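You operate a simulated robot arm through the tools that you are given. There is no shell and no other tool.

Carry out the task below with a simulated robot arm. There is one attempt and no reset: what you move stays moved.

TASK
Size a shoe pad: lay the lowest-numbered tan pad on the gauge and clamp the slider at that number.
Fine: free the clamp first; it ends on TIGHT.

The check looks at the end state, three seconds after you hand in, the way a careful person would. Anything else that was tipped, shoved, dropped, spilled or broken makes it a failure.

THE ROBOT
A 7-joint arm with a two-finger parallel gripper, fixed in place. Base frame: the origin is at the foot of the arm, x ahead of it, y to its left, z up. Readings come in cm, degrees, newtons and seconds.
With the tool pointing down near the work surface it reaches from about 28 to 70 cm from the base axis. Its first joint turns from -166.0 to 166.0 degrees. Payload 1.57 kg.
The tool frame sits at the grasp point between the pads (the TCP): z along the fingers, y along the line on which they close. The tips reach 3 cm beyond it. Largest opening 8 cm; finger width 1.7, thickness 1.2; the body of the gripper, 4 by 8.2 cm, starts 8 cm behind the TCP.
Orientation is that of the tool frame in the base frame, as a unit quaternion [w, x, y, z]. With the fingers straight down and closing along the base's y, the tool's x points along the base's -x, its y along +y and its z along -z.

THE INTERFACE
- The arm moves only by the tool servo_tool. Its argument "rows" is a list of rows, each a list of 7 numbers: the shift along the tool's x, y, z in units of 100 mm (1.0 is 100 mm), then the turn, a rotation vector about the tool's x, y, z in units of 120 degrees (1.0 is 120 degrees), then the finger opening in cm, from 0 to 8. In form: [[tx, ty, tz, ax, ay, az, gripper], ...]. A call has 1 to 20 rows; each row is the pose to reach, as a shift and turn from the pose commanded when the call began, along the tool's axes at that moment. A call with a number of a shift or a turn outside -1 to 1 is refused whole. Rows are played at 5 a second. More than 5 cm and 8.6 degrees between two rows, or a gripper value outside its range, and nothing of the call is played. Where a pose cannot be reached the arm comes as near as it can. A force on the tool above 40 N (or 10 N above the force at the start of the call, whichever is more), or a blocked arm, ends the call early, and 0.2 s more pass. The fingers move at their own pace (about 7.2 cm/s each) and stop on an object; they squeeze with about 38 N. The grip force told is the motor's: it shows also when the fingers shut on nothing. Time passes only in rows, and 0.2 s behind the last, so rows that repeat a pose let the fingers close. It gives the time, the measured TCP pose, the force on the tool (base axes), the opening and the grip force at its end, in the units of the frame above (readings bear some noise), with the torque about the TCP (base axes, N m) and any sound that the robot's microphone picked up.
- Cameras (640 x 400 px; columns grow to the right, rows downward): "scene" is fixed at [5.16, 49.89, 158.56]; the picture's right is [-0.46, -0.89, 0.00], its down [-0.60, 0.31, -0.74] and it looks along [0.66, -0.34, -0.68] (base axes); focal length 347 px, centre (320, 200). "wrist" rides on the gripper at [7.2, -0.7, -12.2] in the tool frame; the picture's right is [0.09, 1.00, 0.00], its down [-0.84, 0.08, -0.54] and it looks along [-0.54, 0.05, 0.84] (tool axes); focal length 238 px, centre (320, 200). There is no depth. A picture from a camera that has moved, and an enlarged one, comes with that camera's place and axes in the base frame and with its lens.
- grab_frame(camera): a new picture of that camera. It takes no simulated time.
- lift_body(by): slides the trunk up (or, below 0, down) by that many cm; the arm rides with it, the base frame stays. It gives what a move gives, with no picture.
- inspect(camera, box): a new picture of the part [left, top, right, bottom] of that camera's present view, enlarged. It takes no simulated time.
- finish_job(): hands the job in; it is judged then, once.

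Nothing tells you positions but the pictures and the camera data. Unless the task says otherwise, let go and move clear before handing in.

The tools are called after "Call:" by a JSON object that holds its "op" and its "data". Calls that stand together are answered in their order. servo_tool: Moves the arm, as the interface text tells. Its arguments: {"type":"object","properties":{"rows":{"type":"array"}},"required":["rows"]} The other tools are called the same way: lift_body (by) slides the trunk up or down; grab_frame (camera) takes a picture; inspect (camera, box) takes an enlarged picture of a part of a camera's view; finish_job () hands the job in.

At the start:

```text
time_s: 0.0
position: [39.54, 3.73, 117.34]
orientation: [0.0, 0.0, 1.0, 0.0]
contact_force: [0.3, 0.3, 0.0]
wrist_torque: [0.0, 0.02, 0.0]
width: 8.02
finger_force: 0.0
trunk travel left (down, up): [-42.5, 5.5]
```

scene: 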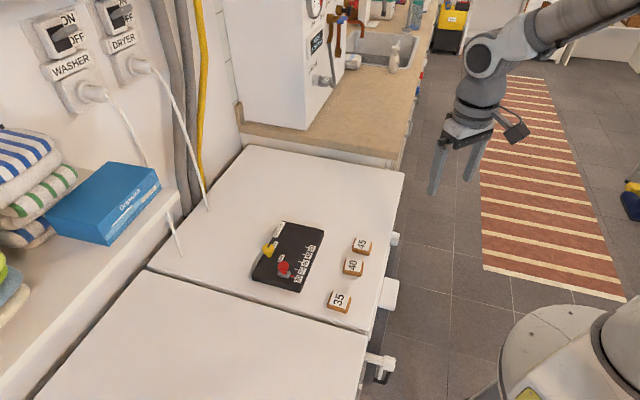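
wrist: 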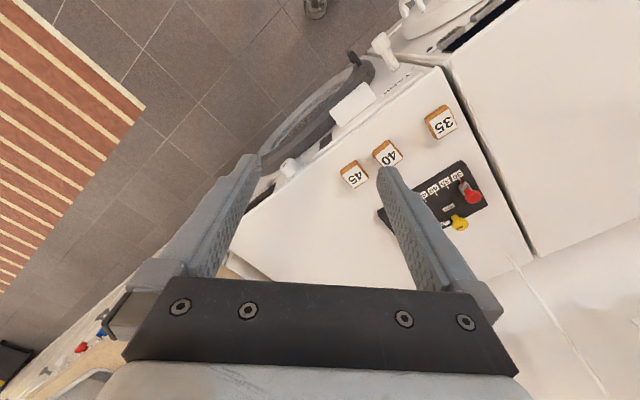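

I see a black gauge on a white machine top with a red slider and a yellow lever, and three pads marked 35, 40 and 45 beside it. I will look closer before moving.

Call:
{"op": "inspect", "data": {"camera": "scene", "box": [230, 200, 400, 330]}}

Call:
{"op": "inspect", "data": {"camera": "wrist", "box": [320, 80, 540, 250]}}

Call:
{"op": "inspect", "data": {"camera": "scene", "box": [240, 210, 340, 300]}}

```text
3.08 times, centred on (315, 265) of scene
camera zoom: at [5.16, 49.89, 158.56], right [-0.46, -0.89, 0.0], down [-0.6, 0.31, -0.74], along [0.66, -0.34, -0.68], focal length 1068 px, centre (335, 0)
```

zoom: 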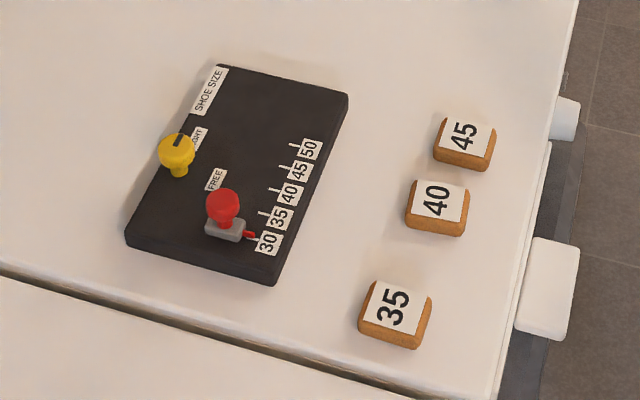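

```text
2.35 times, centred on (430, 165) of wrist
camera zoom: at [32.31, 3.17, 129.59], right [-0.09, 1.0, 0.0], down [0.84, 0.08, 0.54], along [0.54, 0.05, -0.84], focal length 561 px, centre (61, 282)
```

zoom: 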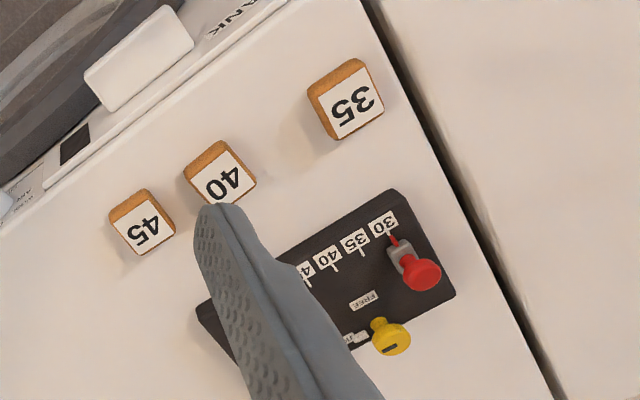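

```text
4.44 times, centred on (290, 255) of scene
camera zoom: at [5.16, 49.89, 158.56], right [-0.46, -0.89, 0.0], down [-0.6, 0.31, -0.74], along [0.66, -0.34, -0.68], focal length 1543 px, centre (453, -44)
```

zoom: 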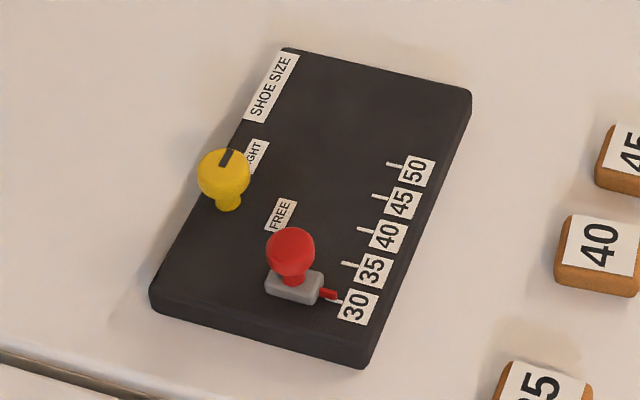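

The gauge lies at about x 48–71, y 19–42 with its top near z 87. The 35 pad is near (42, 26), the red slider is at 30, and the yellow knob by the far edge is the clamp. I will check the rest of the scene for other pads and bring the wrist camera closer.

Call:
{"op": "servo_tool", "data": {"rows": [[-0.1, 0.2, 0.0, 0, 0, 0, 8], [-0.2, 0.4, 0.0, 0, 0, 0, 8], [-0.3, 0.6, 0.0, 0, 0, 0, 8], [-0.4, 0.8, 0.0, 0, 0, 0, 8], [-0.5, 1.0, 0.0, 0, 0, 0, 8]]}}

Call:
{"op": "inspect", "data": {"camera": "scene", "box": [0, 0, 320, 200]}}

Call:
{"op": "inspect", "data": {"camera": "scene", "box": [320, 200, 640, 400]}}

```text
time_s: 1.2
position: [44.54, 13.81, 117.48]
orientation: [0.0, 0.0, 1.0, 0.0]
contact_force: [-0.1, 0.6, 0.0]
wrist_torque: [0.02, 0.03, -0.01]
width: 8.0
finger_force: 0.1
trunk travel left (down, up): [-42.5, 5.5]
```

```text
2.00 times, centred on (160, 100) of scene
camera zoom: at [5.16, 49.89, 158.56], right [-0.46, -0.89, 0.0], down [-0.6, 0.31, -0.74], along [0.66, -0.34, -0.68], focal length 694 px, centre (640, 400)
```

zoom: 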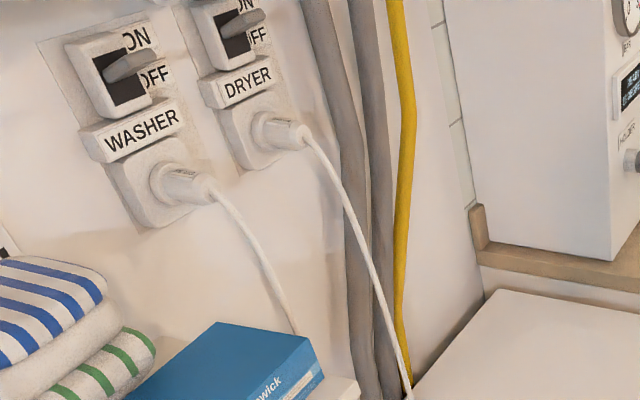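

```text
2.00 times, centred on (480, 300) of scene
camera zoom: at [5.16, 49.89, 158.56], right [-0.46, -0.89, 0.0], down [-0.6, 0.31, -0.74], along [0.66, -0.34, -0.68], focal length 694 px, centre (0, 0)
```

zoom: 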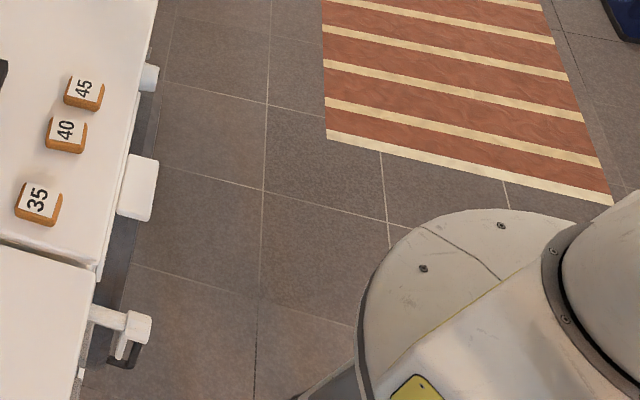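

No other pads are in sight, so 35 is the lowest. The arm is at (44.5, 13.8, 117.5); I will move on over the gauge and look with the wrist camera.

Call:
{"op": "servo_tool", "data": {"rows": [[-0.06, 0.2, 0.1, 0, 0, 0, 8], [-0.12, 0.4, 0.2, 0, 0, 0, 8], [-0.18, 0.6, 0.3, 0, 0, 0, 8], [-0.24, 0.8, 0.4, 0, 0, 0, 8], [-0.3, 1.0, 0.5, 0, 0, 0, 8]]}}

Call:
{"op": "grab_frame", "data": {"camera": "wrist"}}

Call:
{"op": "grab_frame", "data": {"camera": "scene"}}

```text
time_s: 2.4
position: [47.62, 23.94, 112.44]
orientation: [0.0, 0.001, 1.0, -0.001]
contact_force: [0.5, -1.0, -0.6]
wrist_torque: [0.0, 0.0, 0.01]
width: 8.01
finger_force: 0.1
trunk travel left (down, up): [-42.5, 5.5]
```

```text
taken
camera wrist: at [40.34, 23.23, 124.59], right [-0.09, 1.0, 0.0], down [0.84, 0.08, 0.54], along [0.54, 0.05, -0.84], focal length 238 px, centre (320, 200)
```

wrist: 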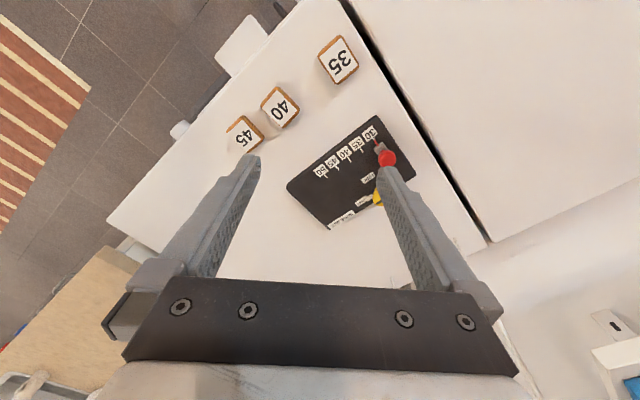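

```text
taken
```

scene: 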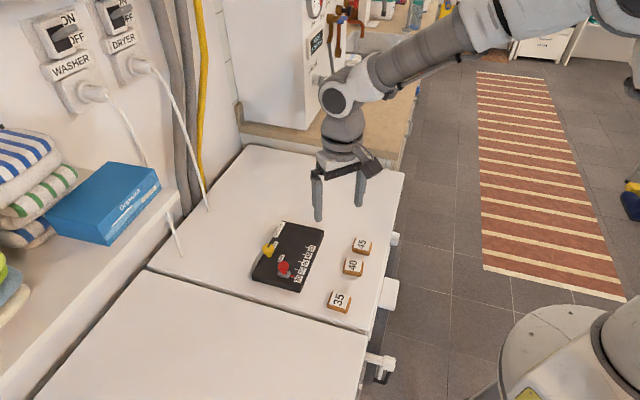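

The gauge is now ahead and a little left of the hand. I will move 7 cm left and down, to centre it between the fingers for a clear look at the knob marks.

Call:
{"op": "servo_tool", "data": {"rows": [[0.0, 0.2, 0.1, 0, 0, 0, 8], [0.0, 0.4, 0.3, 0, 0, 0, 8], [0.0, 0.6, 0.5, 0, 0, 0, 8], [0.0, 0.8, 0.7, 0, 0, 0, 8], [0.0, 0.85, 0.85, 0, 0, 0, 8]]}}

Call:
{"op": "grab_frame", "data": {"camera": "wrist"}}

Call:
{"op": "inspect", "data": {"camera": "wrist", "box": [220, 60, 420, 260]}}

```text
time_s: 3.6
position: [47.41, 32.31, 104.04]
orientation: [0.001, 0.0, 1.0, 0.0]
contact_force: [-0.5, 0.0, -0.1]
wrist_torque: [0.02, -0.01, 0.01]
width: 8.02
finger_force: 0.1
trunk travel left (down, up): [-42.5, 5.5]
```

```text
taken
camera wrist: at [40.33, 31.72, 116.08], right [-0.09, 1.0, 0.0], down [0.84, 0.08, 0.54], along [0.54, 0.05, -0.84], focal length 238 px, centre (320, 200)
```

wrist: 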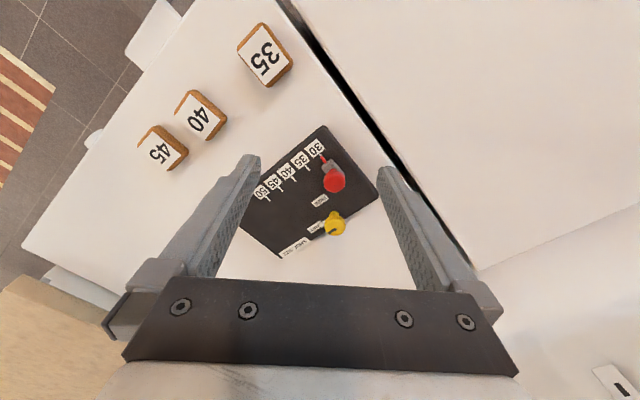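

```text
2.00 times, centred on (320, 160) of wrist
camera zoom: at [40.33, 31.72, 116.08], right [-0.09, 1.0, 0.0], down [0.84, 0.08, 0.54], along [0.54, 0.05, -0.84], focal length 477 px, centre (320, 280)
```

zoom: 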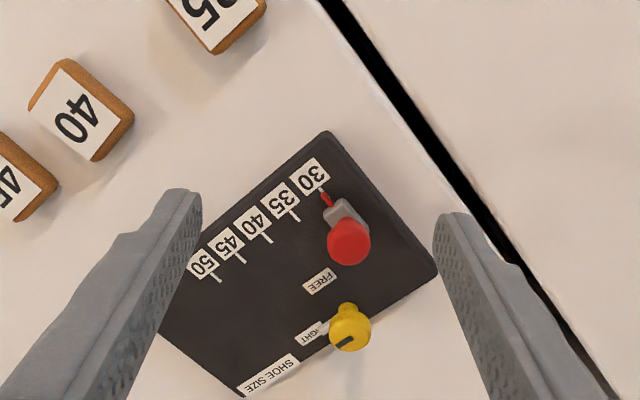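

Call:
{"op": "inspect", "data": {"camera": "wrist", "box": [300, 140, 380, 250]}}

Call:
{"op": "inspect", "data": {"camera": "wrist", "box": [130, 10, 310, 180]}}

Call:
{"op": "inspect", "data": {"camera": "scene", "box": [250, 220, 310, 280]}}

```text
3.64 times, centred on (340, 195) of wrist
camera zoom: at [40.33, 31.72, 116.08], right [-0.09, 1.0, 0.0], down [0.84, 0.08, 0.54], along [0.54, 0.05, -0.84], focal length 867 px, centre (247, 218)
```

zoom: 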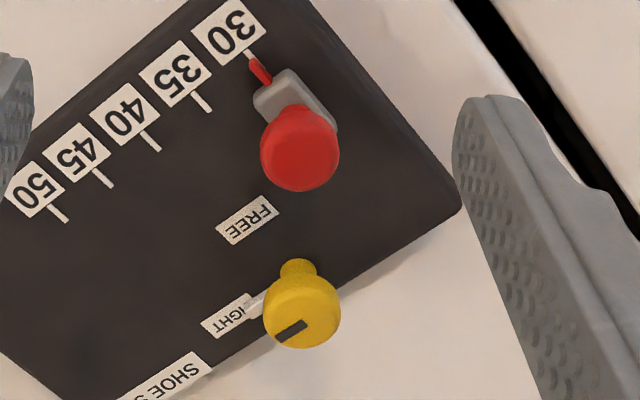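

```text
2.35 times, centred on (220, 95) of wrist
camera zoom: at [40.33, 31.72, 116.08], right [-0.09, 1.0, 0.0], down [0.84, 0.08, 0.54], along [0.54, 0.05, -0.84], focal length 561 px, centre (555, 447)
```

zoom: 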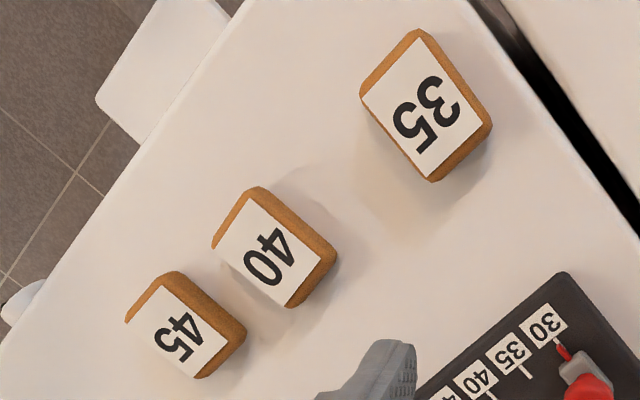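

```text
6.67 times, centred on (280, 250) of scene
camera zoom: at [5.16, 49.89, 158.56], right [-0.46, -0.89, 0.0], down [-0.6, 0.31, -0.74], along [0.66, -0.34, -0.68], focal length 2315 px, centre (587, -133)
```

zoom: 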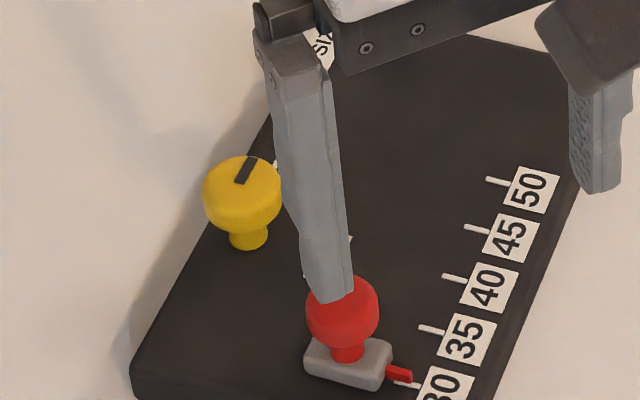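

The clamp knob (about (60.8, 35.7), head top near z 91) has its mark on TIGHT. FREE is a quarter turn clockwise seen from above, and the number ticks are about 2.5 cm apart along (0.70, -0.71). I will swing the hand to a yaw of +75° at height, moving toward the knob, to test reach and get another view.

Call:
{"op": "servo_tool", "data": {"rows": [[-0.09, 0.02, 0.0, 0, 0, -0.0625, 8], [-0.18, 0.04, 0.0, 0, 0, -0.125, 8], [-0.27, 0.06, 0.0, 0, 0, -0.1875, 8], [-0.36, 0.08, 0.0, 0, 0, -0.25, 8], [-0.45, 0.1, 0.0, 0, 0, -0.3125, 8], [-0.54, 0.12, 0.0, 0, 0, -0.375, 8], [-0.63, 0.14, 0.0, 0, 0, -0.4375, 8], [-0.72, 0.16, 0.0, 0, 0, -0.5, 8], [-0.81, 0.18, 0.0, 0, 0, -0.5625, 8], [-0.9, 0.2, 0.0, 0, 0, -0.625, 8], [-0.9, 0.2, 0.0, 0, 0, -0.625, 8]]}}

Call:
{"op": "grab_frame", "data": {"camera": "wrist"}}

Call:
{"op": "grab_frame", "data": {"camera": "scene"}}

```text
time_s: 6.0
position: [56.43, 34.3, 103.84]
orientation: [0.0, -0.61, 0.793, 0.001]
contact_force: [0.5, 0.0, 0.2]
wrist_torque: [-0.02, 0.03, -0.01]
width: 7.97
finger_force: 0.0
trunk travel left (down, up): [-42.5, 5.5]
```

```text
taken
camera wrist: at [55.32, 27.24, 116.05], right [-0.99, 0.17, 0.0], down [0.14, 0.83, 0.54], along [0.09, 0.53, -0.84], focal length 238 px, centre (320, 200)
```

wrist: 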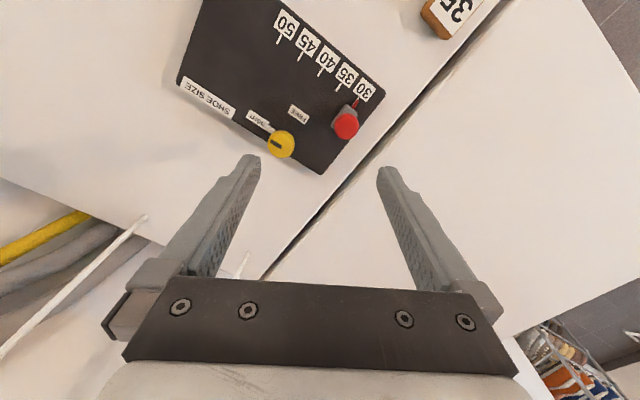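

```text
taken
```

scene: 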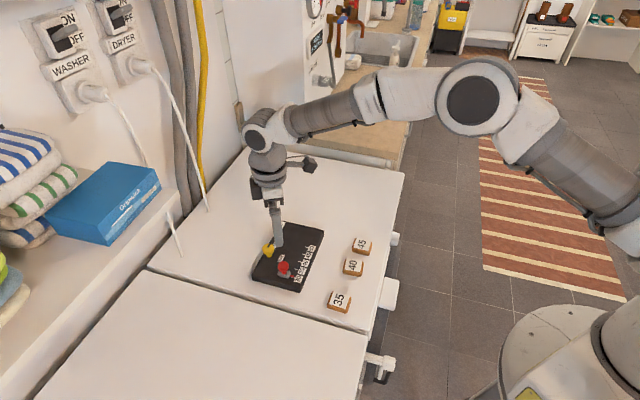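

Call:
{"op": "inspect", "data": {"camera": "wrist", "box": [170, 0, 390, 180]}}

Call:
{"op": "inspect", "data": {"camera": "wrist", "box": [235, 80, 385, 180]}}

```text
2.22 times, centred on (280, 90) of wrist
camera zoom: at [55.32, 27.24, 116.05], right [-0.99, 0.17, 0.0], down [0.14, 0.83, 0.54], along [0.09, 0.53, -0.84], focal length 530 px, centre (409, 444)
```

zoom: 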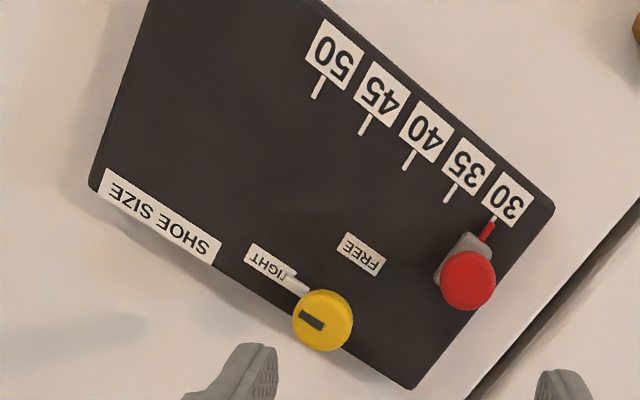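

```text
4.00 times, centred on (310, 130) of wrist
camera zoom: at [55.32, 27.24, 116.05], right [-0.99, 0.17, 0.0], down [0.14, 0.83, 0.54], along [0.09, 0.53, -0.84], focal length 953 px, centre (360, 480)
```

zoom: 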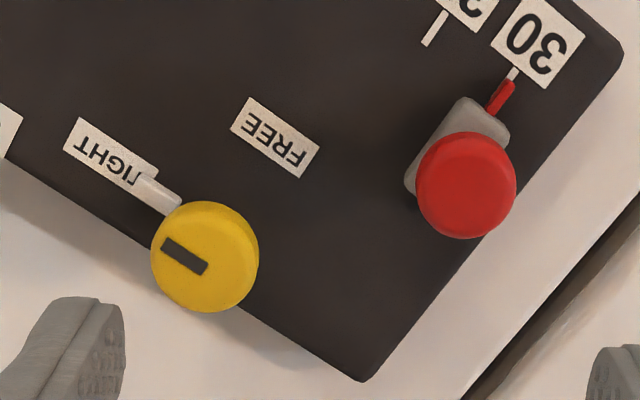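

The plate top is about z 87, its long axis runs at -45°, and the knob axis is near (61.2, 35.7) with the head top at z 90.4. A small white pointer sticks out under the head toward TIGHT. I will go above the knob with the fingers square to that pointer (yaw 135°) and check reach at a safe height.

Call:
{"op": "servo_tool", "data": {"rows": [[-0.03, -0.05, 0.08, 0, 0, -0.0625, 8], [-0.06, -0.1, 0.16, 0, 0, -0.125, 8], [-0.1, -0.16, 0.25, 0, 0, -0.1875, 8], [-0.13, -0.21, 0.34, 0, 0, -0.25, 8], [-0.16, -0.27, 0.42, 0, 0, -0.3125, 8], [-0.2, -0.32, 0.5, 0, 0, -0.375, 8], [-0.23, -0.38, 0.6, 0, 0, -0.4375, 8], [-0.259, -0.425, 0.68, 0, 0, -0.5, 8], [-0.259, -0.425, 0.68, 0, 0, -0.5, 8], [-0.259, -0.425, 0.68, 0, 0, -0.5, 8]]}}

Call:
{"op": "grab_frame", "data": {"camera": "wrist"}}

Call:
{"op": "grab_frame", "data": {"camera": "scene"}}

```text
time_s: 8.2
position: [61.19, 35.75, 97.1]
orientation: [0.0, 0.924, -0.382, 0.0]
contact_force: [-0.1, -0.1, -0.3]
wrist_torque: [-0.01, -0.02, -0.03]
width: 8.03
finger_force: 0.2
trunk travel left (down, up): [-42.5, 5.5]
```

```text
taken
camera wrist: at [66.87, 31.14, 109.27], right [-0.64, -0.77, 0.0], down [-0.65, 0.54, 0.54], along [-0.42, 0.35, -0.84], focal length 238 px, centre (320, 200)
```

wrist: 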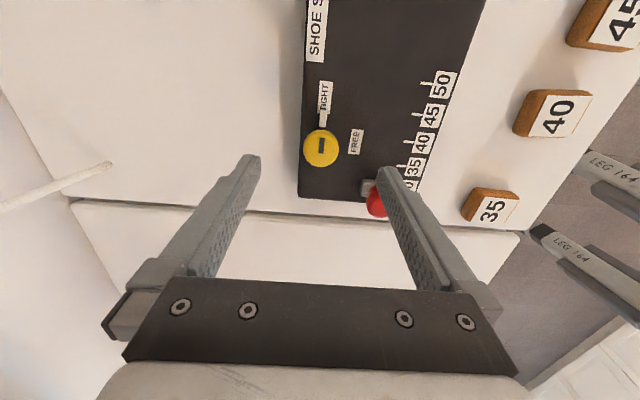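

```text
taken
```

scene: 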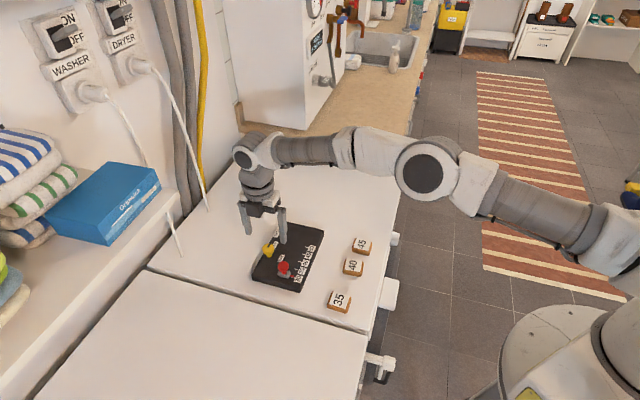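

Call:
{"op": "inspect", "data": {"camera": "wrist", "box": [270, 60, 470, 220]}}

Call:
{"op": "inspect", "data": {"camera": "scene", "box": [230, 190, 320, 290]}}

```text
2.50 times, centred on (370, 140) of wrist
camera zoom: at [66.87, 31.14, 109.27], right [-0.64, -0.77, 0.0], down [-0.65, 0.54, 0.54], along [-0.42, 0.35, -0.84], focal length 596 px, centre (195, 350)
```

zoom: 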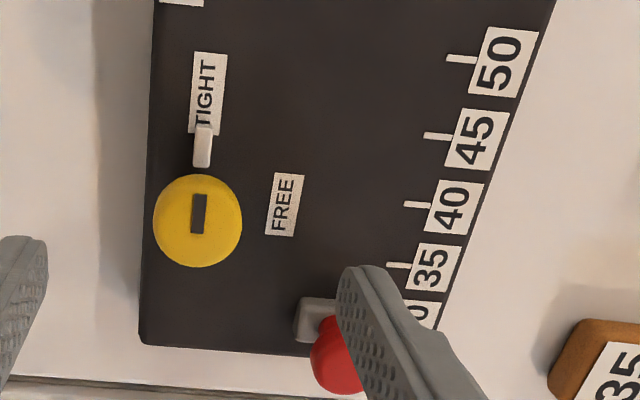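

```text
4.00 times, centred on (275, 240) of scene
camera zoom: at [5.16, 49.89, 158.56], right [-0.46, -0.89, 0.0], down [-0.6, 0.31, -0.74], along [0.66, -0.34, -0.68], focal length 1389 px, centre (500, 40)
```

zoom: 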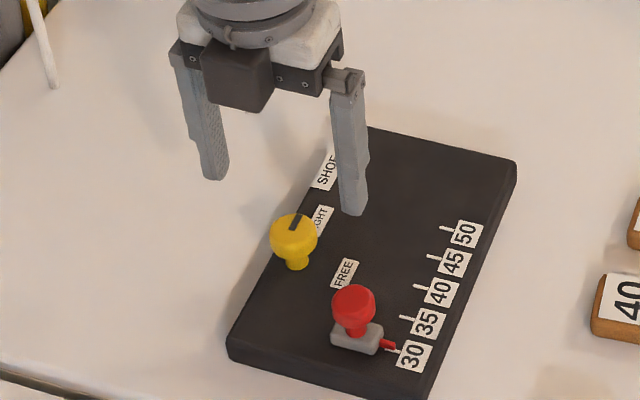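

The hand sits squarely over the knob at (61.2, 35.75, 97.1), reach is fine, and the pointer under the head points to TIGHT. I will narrow the fingers to 5.5 cm and lower until the tips straddle the knob head.

Call:
{"op": "servo_tool", "data": {"rows": [[0.0, 0, 0.0, 0, 0, 0, 5.5], [0.005, 0, 0.1, 0, 0, 0, 5.5], [0.009, 0, 0.2, 0, 0, 0, 5.5], [0.009, 0, 0.3, 0, 0, 0, 5.5], [0.009, 0, 0.4, 0, 0, 0, 5.5], [0.009, 0, 0.5, 0, 0, 0, 5.5], [0.009, 0, 0.57, 0, 0, 0, 5.5], [0.009, 0, 0.57, 0, 0, 0, 5.5]]}}

Call:
{"op": "grab_frame", "data": {"camera": "wrist"}}

Call:
{"op": "inspect", "data": {"camera": "scene", "box": [230, 190, 320, 290]}}

```text
time_s: 10.0
position: [61.33, 35.65, 91.35]
orientation: [0.0, 0.924, -0.382, 0.0]
contact_force: [0.8, -1.0, -0.1]
wrist_torque: [0.03, 0.01, 0.02]
width: 5.52
finger_force: 0.1
trunk travel left (down, up): [-42.5, 5.5]
```

```text
taken
camera wrist: at [66.9, 31.09, 103.55], right [-0.64, -0.77, 0.0], down [-0.65, 0.54, 0.54], along [-0.42, 0.35, -0.84], focal length 238 px, centre (320, 200)
```

wrist: 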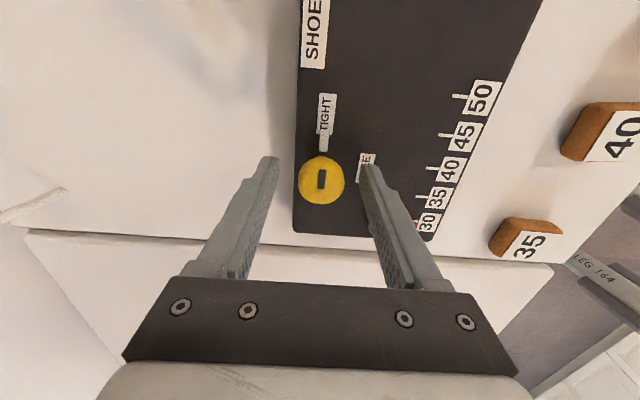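

```text
4.00 times, centred on (275, 240) of scene
camera zoom: at [5.16, 49.89, 158.56], right [-0.46, -0.89, 0.0], down [-0.6, 0.31, -0.74], along [0.66, -0.34, -0.68], focal length 1389 px, centre (500, 40)
```

zoom: 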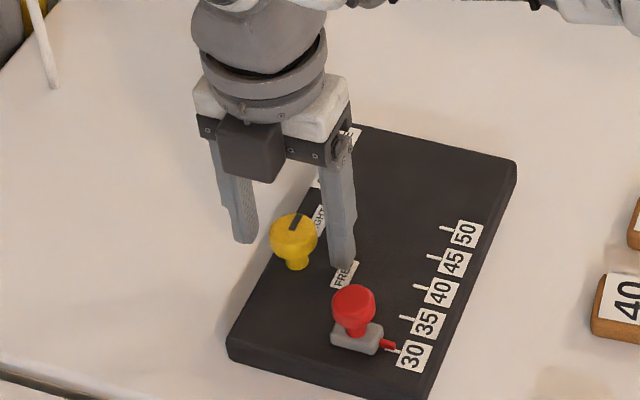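

The fingertips straddle the yellow knob head evenly, with the knob centred in both views. I will close on it now.

Call:
{"op": "servo_tool", "data": {"rows": [[0, 0, 0, 0, 0, 0, 4.0], [0, 0, 0, 0, 0, 0, 2.0], [0, 0, 0, 0, 0, 0, 1.0], [0, 0, 0, 0, 0, 0, 1.0], [0, 0, 0, 0, 0, 0, 1.0]]}}

Call:
{"op": "inspect", "data": {"camera": "wrist", "box": [220, 80, 440, 260]}}

Call:
{"op": "inspect", "data": {"camera": "scene", "box": [230, 190, 320, 290]}}

```text
time_s: 11.2
position: [61.14, 35.59, 91.39]
orientation: [0.001, 0.924, -0.382, -0.001]
contact_force: [-5.0, -3.8, -0.5]
wrist_torque: [-0.12, 0.13, 0.03]
width: 2.91
finger_force: 37.4
trunk travel left (down, up): [-42.5, 5.5]
```

```text
2.22 times, centred on (330, 170) of wrist
camera zoom: at [66.87, 31.03, 103.54], right [-0.64, -0.77, 0.0], down [-0.65, 0.54, 0.54], along [-0.42, 0.35, -0.84], focal length 530 px, centre (298, 267)
```

zoom: 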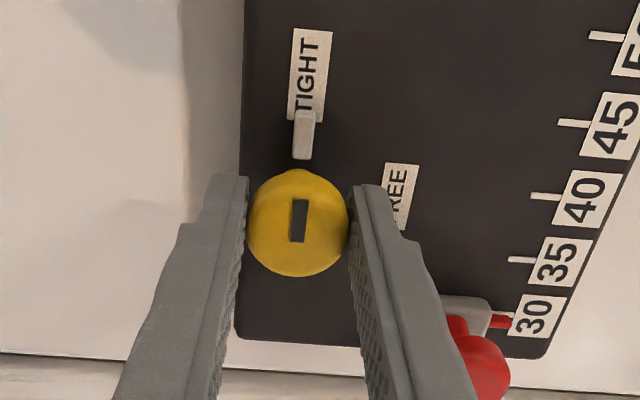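

```text
4.00 times, centred on (275, 240) of scene
camera zoom: at [5.16, 49.89, 158.56], right [-0.46, -0.89, 0.0], down [-0.6, 0.31, -0.74], along [0.66, -0.34, -0.68], focal length 1389 px, centre (500, 40)
```

zoom: 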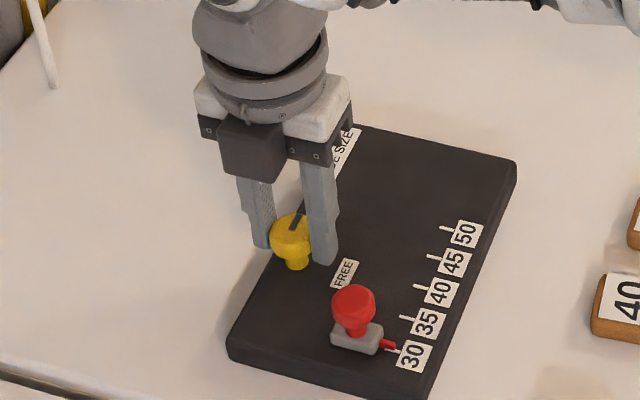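

The knob head is held (2.91 cm, 37 N). I will turn it clockwise, seen from above, toward FREE: first 45°, then check.

Call:
{"op": "servo_tool", "data": {"rows": [[0, 0.01, 0, 0, 0, 0.0, 1.0], [0, 0.01, 0, 0, 0, 0.0625, 1.0], [0, 0.01, 0, 0, 0, 0.125, 1.0], [0, 0.01, 0, 0, 0, 0.1875, 1.0], [0, 0.01, 0, 0, 0, 0.25, 1.0], [0, 0.01, 0, 0, 0, 0.3125, 1.0], [0, 0.01, 0, 0, 0, 0.375, 1.0], [0, 0.01, 0, 0, 0, 0.375, 1.0]]}}

Call:
{"op": "inspect", "data": {"camera": "wrist", "box": [220, 80, 440, 260]}}

Call:
{"op": "inspect", "data": {"camera": "scene", "box": [230, 190, 320, 290]}}

```text
time_s: 13.0
position: [61.25, 35.52, 91.53]
orientation: [0.0, -0.707, 0.707, 0.001]
contact_force: [-7.0, -2.7, -0.4]
wrist_torque: [0.26, 0.23, 0.02]
width: 2.96
finger_force: 37.7
trunk travel left (down, up): [-42.5, 5.5]
```

```text
2.22 times, centred on (330, 170) of wrist
camera zoom: at [61.88, 28.41, 103.56], right [-1.0, -0.09, 0.0], down [-0.08, 0.84, 0.54], along [-0.05, 0.54, -0.84], focal length 530 px, centre (298, 267)
```

zoom: 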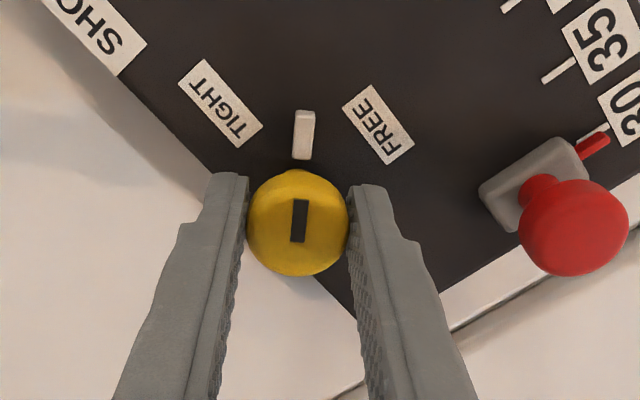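

```text
4.00 times, centred on (275, 240) of scene
camera zoom: at [5.16, 49.89, 158.56], right [-0.46, -0.89, 0.0], down [-0.6, 0.31, -0.74], along [0.66, -0.34, -0.68], focal length 1389 px, centre (500, 40)
```

zoom: 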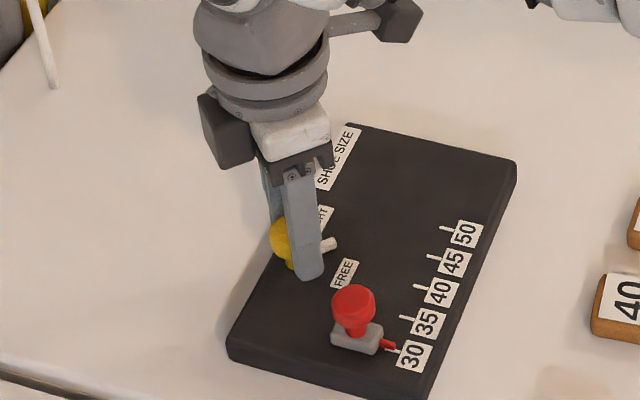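

The knob turned along with the fingers, and its pointer is now halfway between TIGHT and FREE. I will turn the remaining 45°.

Call:
{"op": "servo_tool", "data": {"rows": [[0, 0.01, 0, 0, 0, 0.0, 1.0], [0, 0.01, 0, 0, 0, 0.0625, 1.0], [0, 0.01, 0, 0, 0, 0.125, 1.0], [0, 0.01, 0, 0, 0, 0.1875, 1.0], [0, 0.01, 0, 0, 0, 0.25, 1.0], [0, 0.01, 0, 0, 0, 0.3125, 1.0], [0, 0.01, 0, 0, 0, 0.375, 1.0], [0, 0.01, 0, 0, 0, 0.375, 1.0]]}}

Call:
{"op": "inspect", "data": {"camera": "wrist", "box": [220, 80, 440, 260]}}

Call:
{"op": "inspect", "data": {"camera": "scene", "box": [230, 190, 320, 290]}}

```text
time_s: 14.8
position: [61.12, 35.58, 91.48]
orientation: [-0.001, -0.382, 0.924, 0.0]
contact_force: [-6.6, -0.2, 0.0]
wrist_torque: [0.08, 0.09, 0.08]
width: 2.95
finger_force: 38.6
trunk travel left (down, up): [-42.5, 5.5]
```

```text
2.22 times, centred on (330, 170) of wrist
camera zoom: at [56.49, 30.09, 103.56], right [-0.77, 0.64, 0.0], down [0.54, 0.65, 0.54], along [0.35, 0.42, -0.84], focal length 530 px, centre (298, 267)
```

zoom: 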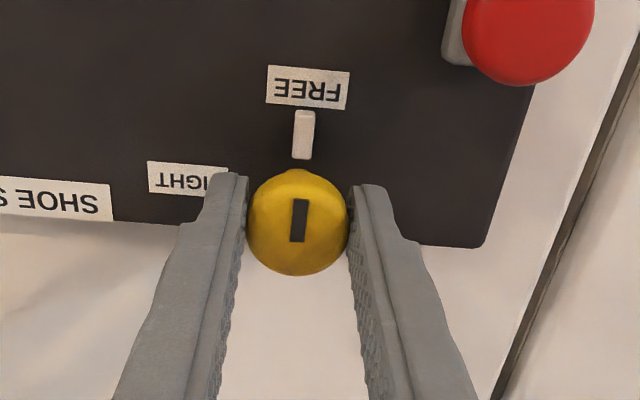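

```text
4.00 times, centred on (275, 240) of scene
camera zoom: at [5.16, 49.89, 158.56], right [-0.46, -0.89, 0.0], down [-0.6, 0.31, -0.74], along [0.66, -0.34, -0.68], focal length 1389 px, centre (500, 40)
```

zoom: 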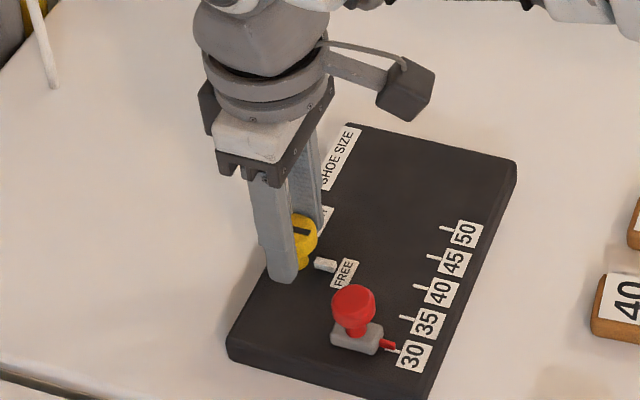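

The pointer now points at FREE. I will open the fingers and rise straight up.

Call:
{"op": "servo_tool", "data": {"rows": [[0, 0, 0, 0, 0, 0, 3.5], [0, 0, 0, 0, 0, 0, 5.5], [0, 0, 0, 0, 0, 0, 5.5], [0, 0, -0.1, 0, 0, 0, 5.5], [0, 0, -0.2, 0, 0, 0, 5.5], [0, 0, -0.3, 0, 0, 0, 5.5], [0, 0, -0.45, 0, 0, 0, 5.5], [0, 0, -0.6, 0, 0, 0, 5.5], [0, 0, -0.7, 0, 0, 0, 5.5]]}}

Call:
{"op": "grab_frame", "data": {"camera": "wrist"}}

Call:
{"op": "inspect", "data": {"camera": "wrist", "box": [250, 0, 470, 180]}}

Call:
{"op": "inspect", "data": {"camera": "scene", "box": [230, 190, 320, 290]}}

```text
time_s: 16.8
position: [61.06, 35.52, 98.43]
orientation: [-0.001, -0.382, 0.924, 0.0]
contact_force: [0.2, 0.1, -0.1]
wrist_torque: [0.03, -0.06, 0.0]
width: 5.5
finger_force: 0.2
trunk travel left (down, up): [-42.5, 5.5]
```

```text
taken
camera wrist: at [56.54, 30.09, 110.59], right [-0.77, 0.64, 0.0], down [0.54, 0.65, 0.54], along [0.35, 0.42, -0.84], focal length 238 px, centre (320, 200)
```

wrist: 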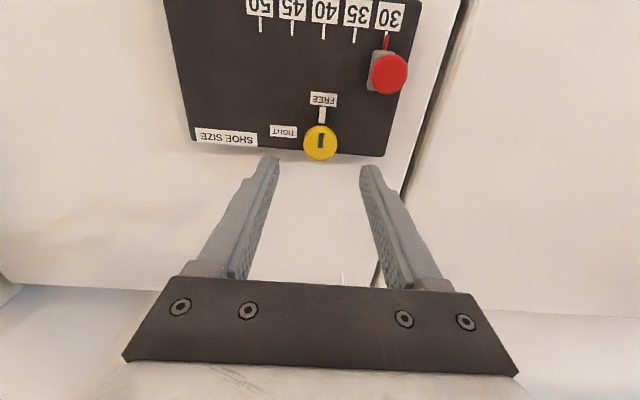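

```text
2.22 times, centred on (360, 90) of wrist
camera zoom: at [56.54, 30.09, 110.59], right [-0.77, 0.64, 0.0], down [0.54, 0.65, 0.54], along [0.35, 0.42, -0.84], focal length 530 px, centre (231, 444)
```

zoom: 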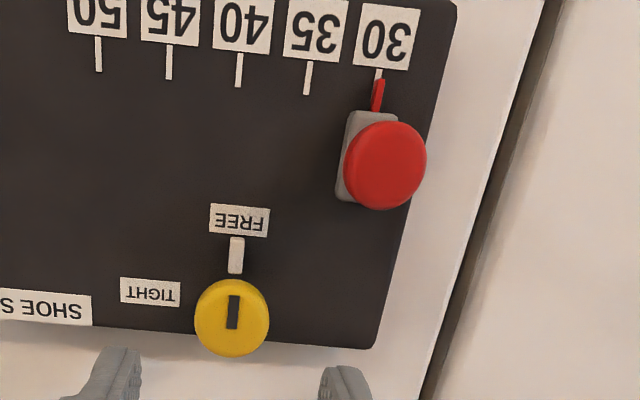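

```text
4.00 times, centred on (275, 240) of scene
camera zoom: at [5.16, 49.89, 158.56], right [-0.46, -0.89, 0.0], down [-0.6, 0.31, -0.74], along [0.66, -0.34, -0.68], focal length 1389 px, centre (500, 40)
```

zoom: 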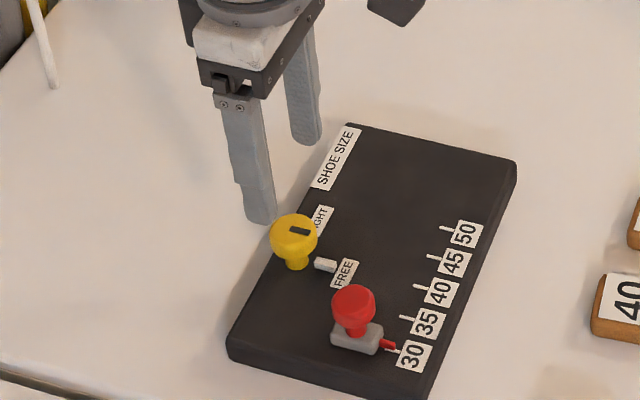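

The clamp reads FREE. The red slider head is at about (53.8, 34.7) with its top near z 91.1. I will move over it at the same height and look again.

Call:
{"op": "servo_tool", "data": {"rows": [[0.15, 0.12, 0, 0, 0, 0, 5.0], [0.3, 0.24, 0, 0, 0, 0, 5.0], [0.45, 0.36, 0, 0, 0, 0, 5.0], [0.576, 0.457, 0, 0, 0, 0, 5.0], [0.576, 0.457, 0, 0, 0, 0, 5.0]]}}

Call:
{"op": "grab_frame", "data": {"camera": "wrist"}}

Call:
{"op": "inspect", "data": {"camera": "wrist", "box": [220, 60, 420, 220]}}

```text
time_s: 18.0
position: [53.74, 34.7, 98.39]
orientation: [0.001, -0.383, 0.924, 0.0]
contact_force: [0.6, 0.2, 0.4]
wrist_torque: [0.0, -0.05, -0.03]
width: 5.01
finger_force: 0.0
trunk travel left (down, up): [-42.5, 5.5]
```

```text
taken
camera wrist: at [49.23, 29.23, 110.58], right [-0.77, 0.64, 0.0], down [0.54, 0.65, 0.54], along [0.35, 0.42, -0.84], focal length 238 px, centre (320, 200)
```

wrist: 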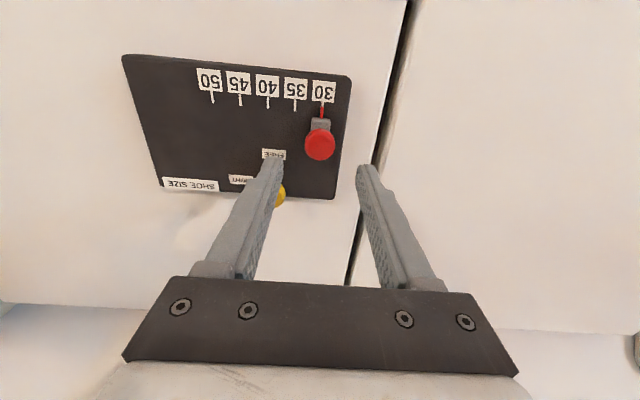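

```text
2.50 times, centred on (320, 140) of wrist
camera zoom: at [49.23, 29.23, 110.58], right [-0.77, 0.64, 0.0], down [0.54, 0.65, 0.54], along [0.35, 0.42, -0.84], focal length 596 px, centre (320, 350)
```

zoom: 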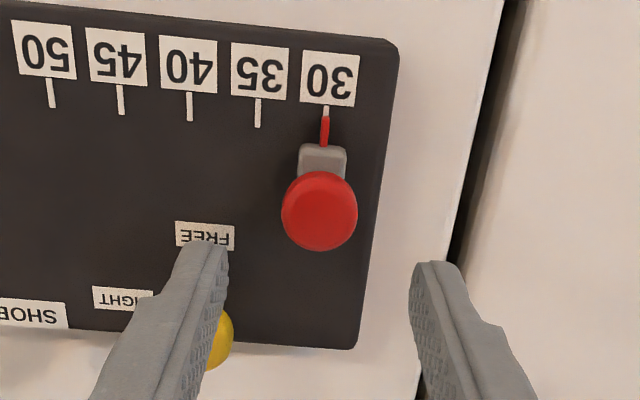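

The hand is centred over the red slider head. I will lower so the tips straddle the head above its grey base.

Call:
{"op": "servo_tool", "data": {"rows": [[0, 0, 0.1, 0, 0, 0, 5.0], [0, 0, 0.2, 0, 0, 0, 5.0], [0, 0, 0.3, 0, 0, 0, 5.0], [0, 0, 0.4, 0, 0, 0, 5.0], [0, 0, 0.5, 0, 0, 0, 5.0], [0, 0, 0.58, 0, 0, 0, 5.0], [0, 0, 0.64, 0, 0, 0, 5.0], [0, 0, 0.64, 0, 0, 0, 5.0]]}}

Call:
{"op": "inspect", "data": {"camera": "wrist", "box": [220, 80, 440, 260]}}

Call:
{"op": "inspect", "data": {"camera": "scene", "box": [240, 210, 330, 310]}}

```text
time_s: 19.8
position: [53.92, 34.79, 92.06]
orientation: [-0.001, -0.383, 0.924, 0.0]
contact_force: [0.6, 0.0, -1.2]
wrist_torque: [-0.04, 0.01, 0.02]
width: 5.02
finger_force: 0.0
trunk travel left (down, up): [-42.5, 5.5]
```

```text
2.22 times, centred on (330, 170) of wrist
camera zoom: at [49.25, 29.24, 104.19], right [-0.77, 0.64, 0.0], down [0.54, 0.65, 0.54], along [0.35, 0.42, -0.84], focal length 530 px, centre (298, 267)
```

zoom: 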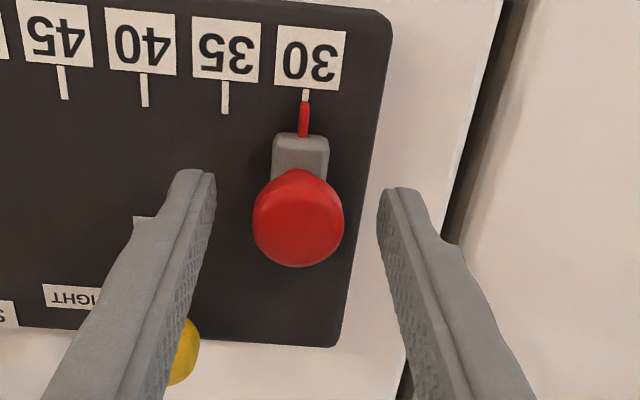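

```text
4.00 times, centred on (285, 260) of scene
camera zoom: at [5.16, 49.89, 158.56], right [-0.46, -0.89, 0.0], down [-0.6, 0.31, -0.74], along [0.66, -0.34, -0.68], focal length 1389 px, centre (460, -40)
```

zoom: 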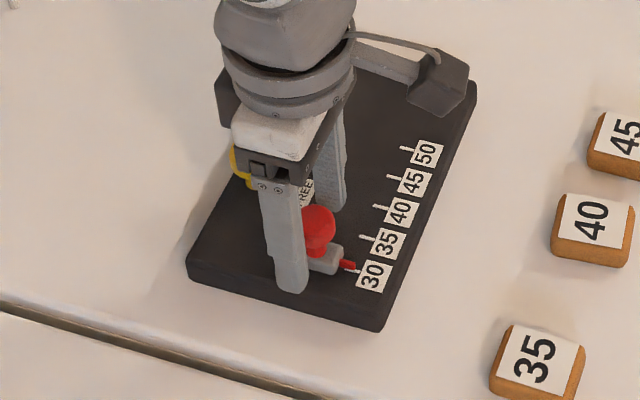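

The fingers straddle the red head evenly. I will close on it.

Call:
{"op": "servo_tool", "data": {"rows": [[0, 0, 0, 0, 0, 0, 3.5], [0, 0, 0, 0, 0, 0, 2.0], [0, 0, 0, 0, 0, 0, 1.0], [0, 0, 0, 0, 0, 0, 1.0], [0, 0, 0, 0, 0, 0, 1.0]]}}

Call:
{"op": "inspect", "data": {"camera": "wrist", "box": [220, 80, 440, 260]}}

```text
time_s: 21.0
position: [53.89, 34.72, 92.11]
orientation: [0.0, -0.382, 0.924, 0.0]
contact_force: [0.4, -0.5, -0.6]
wrist_torque: [0.0, 0.0, -0.02]
width: 2.44
finger_force: 36.4
trunk travel left (down, up): [-42.5, 5.5]
```

```text
2.22 times, centred on (330, 170) of wrist
camera zoom: at [49.25, 29.23, 104.21], right [-0.77, 0.64, 0.0], down [0.54, 0.65, 0.54], along [0.35, 0.42, -0.84], focal length 530 px, centre (298, 267)
```

zoom: 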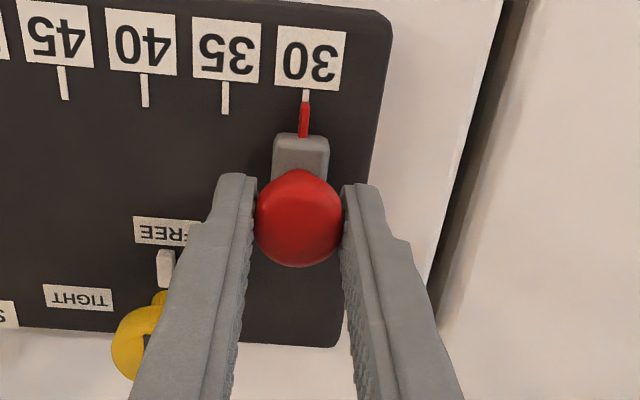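

The slider head is held firmly. One tick is about 2.5 cm, so I will slide it 2.5 cm toward the higher numbers (tool -y) and check the pointer against the 35 tick.

Call:
{"op": "servo_tool", "data": {"rows": [[0, -0.03, 0, 0, 0, 0, 1.0], [0, -0.06, 0, 0, 0, 0, 1.0], [0, -0.1, 0, 0, 0, 0, 1.0], [0, -0.14, 0, 0, 0, 0, 1.0], [0, -0.18, 0, 0, 0, 0, 1.0], [0, -0.22, 0, 0, 0, 0, 1.0], [0, -0.25, 0, 0, 0, 0, 1.0], [0, -0.25, 0, 0, 0, 0, 1.0]]}}

Call:
{"op": "inspect", "data": {"camera": "wrist", "box": [220, 80, 440, 260]}}

Call:
{"op": "inspect", "data": {"camera": "scene", "box": [240, 210, 330, 310]}}

```text
time_s: 22.8
position: [55.6, 32.97, 92.12]
orientation: [0.001, -0.383, 0.924, 0.0]
contact_force: [-0.9, -0.1, 5.5]
wrist_torque: [-0.04, 0.08, 0.01]
width: 2.46
finger_force: 36.0
trunk travel left (down, up): [-42.5, 5.5]
```

```text
2.22 times, centred on (330, 170) of wrist
camera zoom: at [51.04, 27.43, 104.2], right [-0.77, 0.64, 0.0], down [0.54, 0.65, 0.54], along [0.35, 0.42, -0.84], focal length 530 px, centre (298, 267)
```

zoom: 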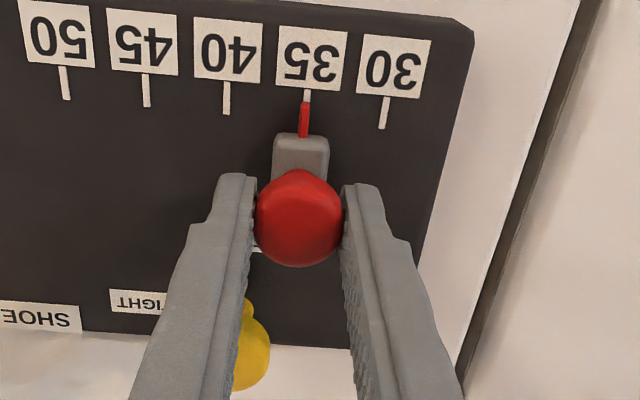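

```text
4.00 times, centred on (285, 260) of scene
camera zoom: at [5.16, 49.89, 158.56], right [-0.46, -0.89, 0.0], down [-0.6, 0.31, -0.74], along [0.66, -0.34, -0.68], focal length 1389 px, centre (460, -40)
```

zoom: 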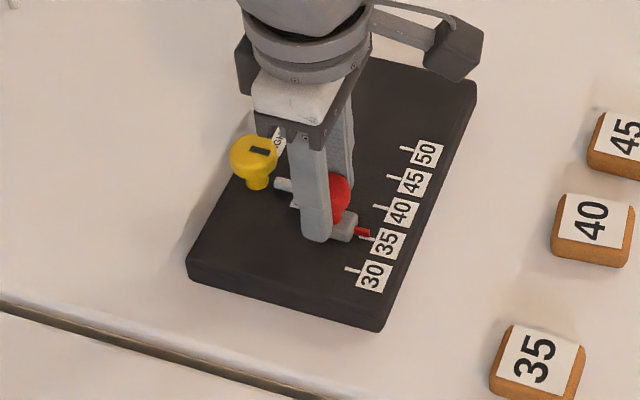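

Call:
{"op": "inspect", "data": {"camera": "wrist", "box": [300, 85, 360, 145]}}

```text
6.67 times, centred on (330, 115) of wrist
camera zoom: at [51.04, 27.43, 104.2], right [-0.77, 0.64, 0.0], down [0.54, 0.65, 0.54], along [0.35, 0.42, -0.84], focal length 1589 px, centre (253, 767)
```

zoom: 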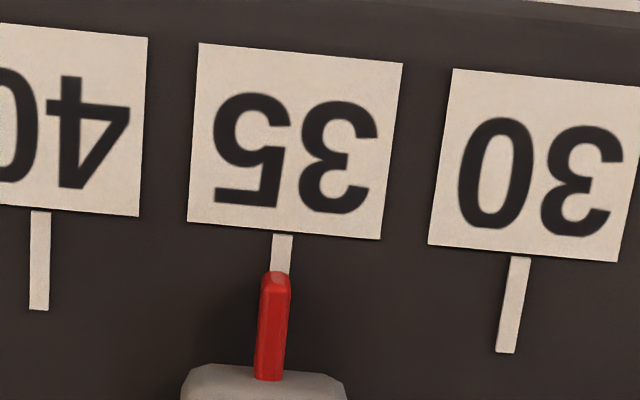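

The pointer sits on the 35 tick within about half a millimetre. I will release, rise and check that it stayed.

Call:
{"op": "servo_tool", "data": {"rows": [[0, 0, 0, 0, 0, 0, 3.0], [0, 0, 0, 0, 0, 0, 5.0], [0, 0, 0, 0, 0, 0, 5.0], [0, 0, -0.1, 0, 0, 0, 5.0], [0, 0, -0.2, 0, 0, 0, 5.0], [0, 0, -0.35, 0, 0, 0, 5.0], [0, 0, -0.5, 0, 0, 0, 5.0], [0, 0, -0.64, 0, 0, 0, 5.0]]}}

Call:
{"op": "inspect", "data": {"camera": "wrist", "box": [220, 60, 420, 220]}}

Call:
{"op": "inspect", "data": {"camera": "wrist", "box": [290, 80, 350, 140]}}

Call:
{"op": "inspect", "data": {"camera": "scene", "box": [240, 210, 330, 310]}}

```text
time_s: 24.6
position: [55.4, 33.03, 98.44]
orientation: [0.0, -0.383, 0.924, -0.001]
contact_force: [-0.2, -0.4, 0.2]
wrist_torque: [0.02, 0.02, 0.02]
width: 5.02
finger_force: 0.2
trunk travel left (down, up): [-42.5, 5.5]
```

```text
2.50 times, centred on (320, 140) of wrist
camera zoom: at [50.98, 27.48, 110.64], right [-0.77, 0.64, 0.0], down [0.54, 0.65, 0.54], along [0.35, 0.42, -0.84], focal length 596 px, centre (320, 350)
```

zoom: 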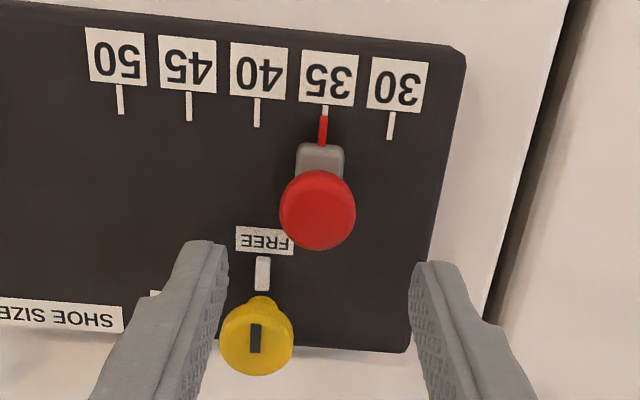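

```text
6.67 times, centred on (320, 110) of wrist
camera zoom: at [50.98, 27.48, 110.64], right [-0.77, 0.64, 0.0], down [0.54, 0.65, 0.54], along [0.35, 0.42, -0.84], focal length 1589 px, centre (320, 800)
```

zoom: 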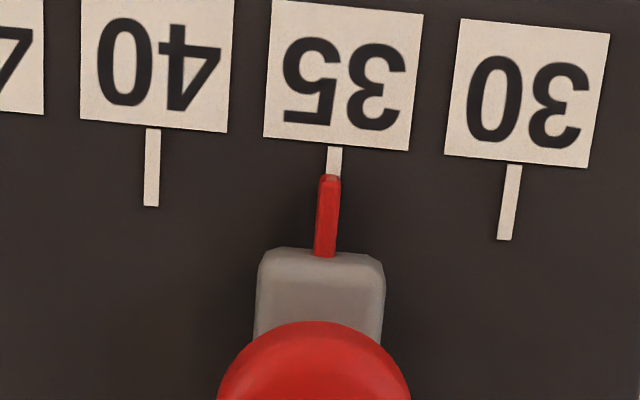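

```text
4.00 times, centred on (285, 260) of scene
camera zoom: at [5.16, 49.89, 158.56], right [-0.46, -0.89, 0.0], down [-0.6, 0.31, -0.74], along [0.66, -0.34, -0.68], focal length 1389 px, centre (460, -40)
```

zoom: 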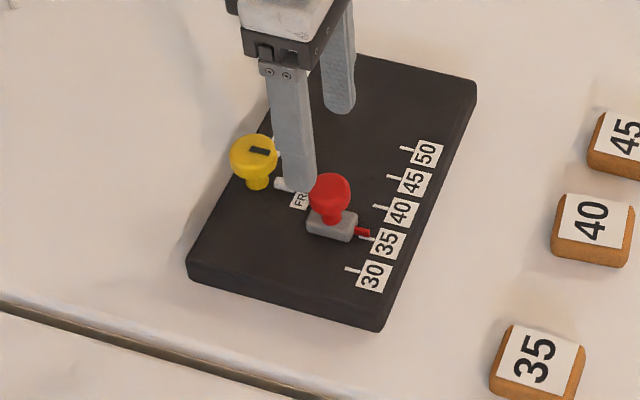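

Call:
{"op": "inspect", "data": {"camera": "scene", "box": [310, 255, 345, 285]}}

Call:
{"op": "inspect", "data": {"camera": "scene", "box": [315, 255, 350, 285]}}

```text
13.33 times, centred on (328, 270) of scene
camera zoom: at [5.16, 49.89, 158.56], right [-0.46, -0.89, 0.0], down [-0.6, 0.31, -0.74], along [0.66, -0.34, -0.68], focal length 4630 px, centre (220, -733)
```

zoom: 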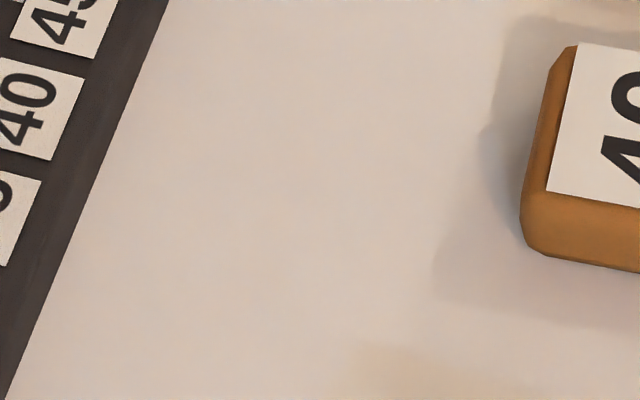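

```text
13.33 times, centred on (332, 270) of scene
camera zoom: at [5.16, 49.89, 158.56], right [-0.46, -0.89, 0.0], down [-0.6, 0.31, -0.74], along [0.66, -0.34, -0.68], focal length 4630 px, centre (153, -733)
```

zoom: 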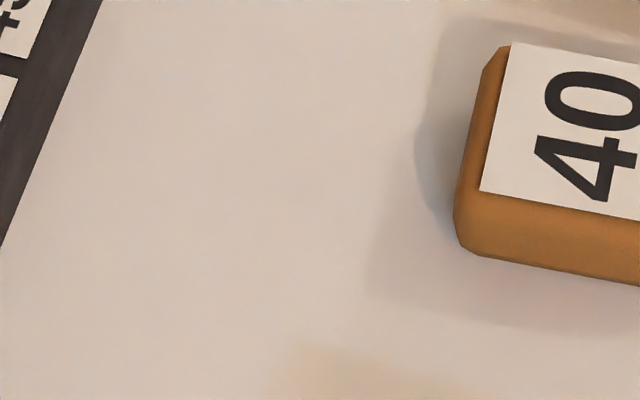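

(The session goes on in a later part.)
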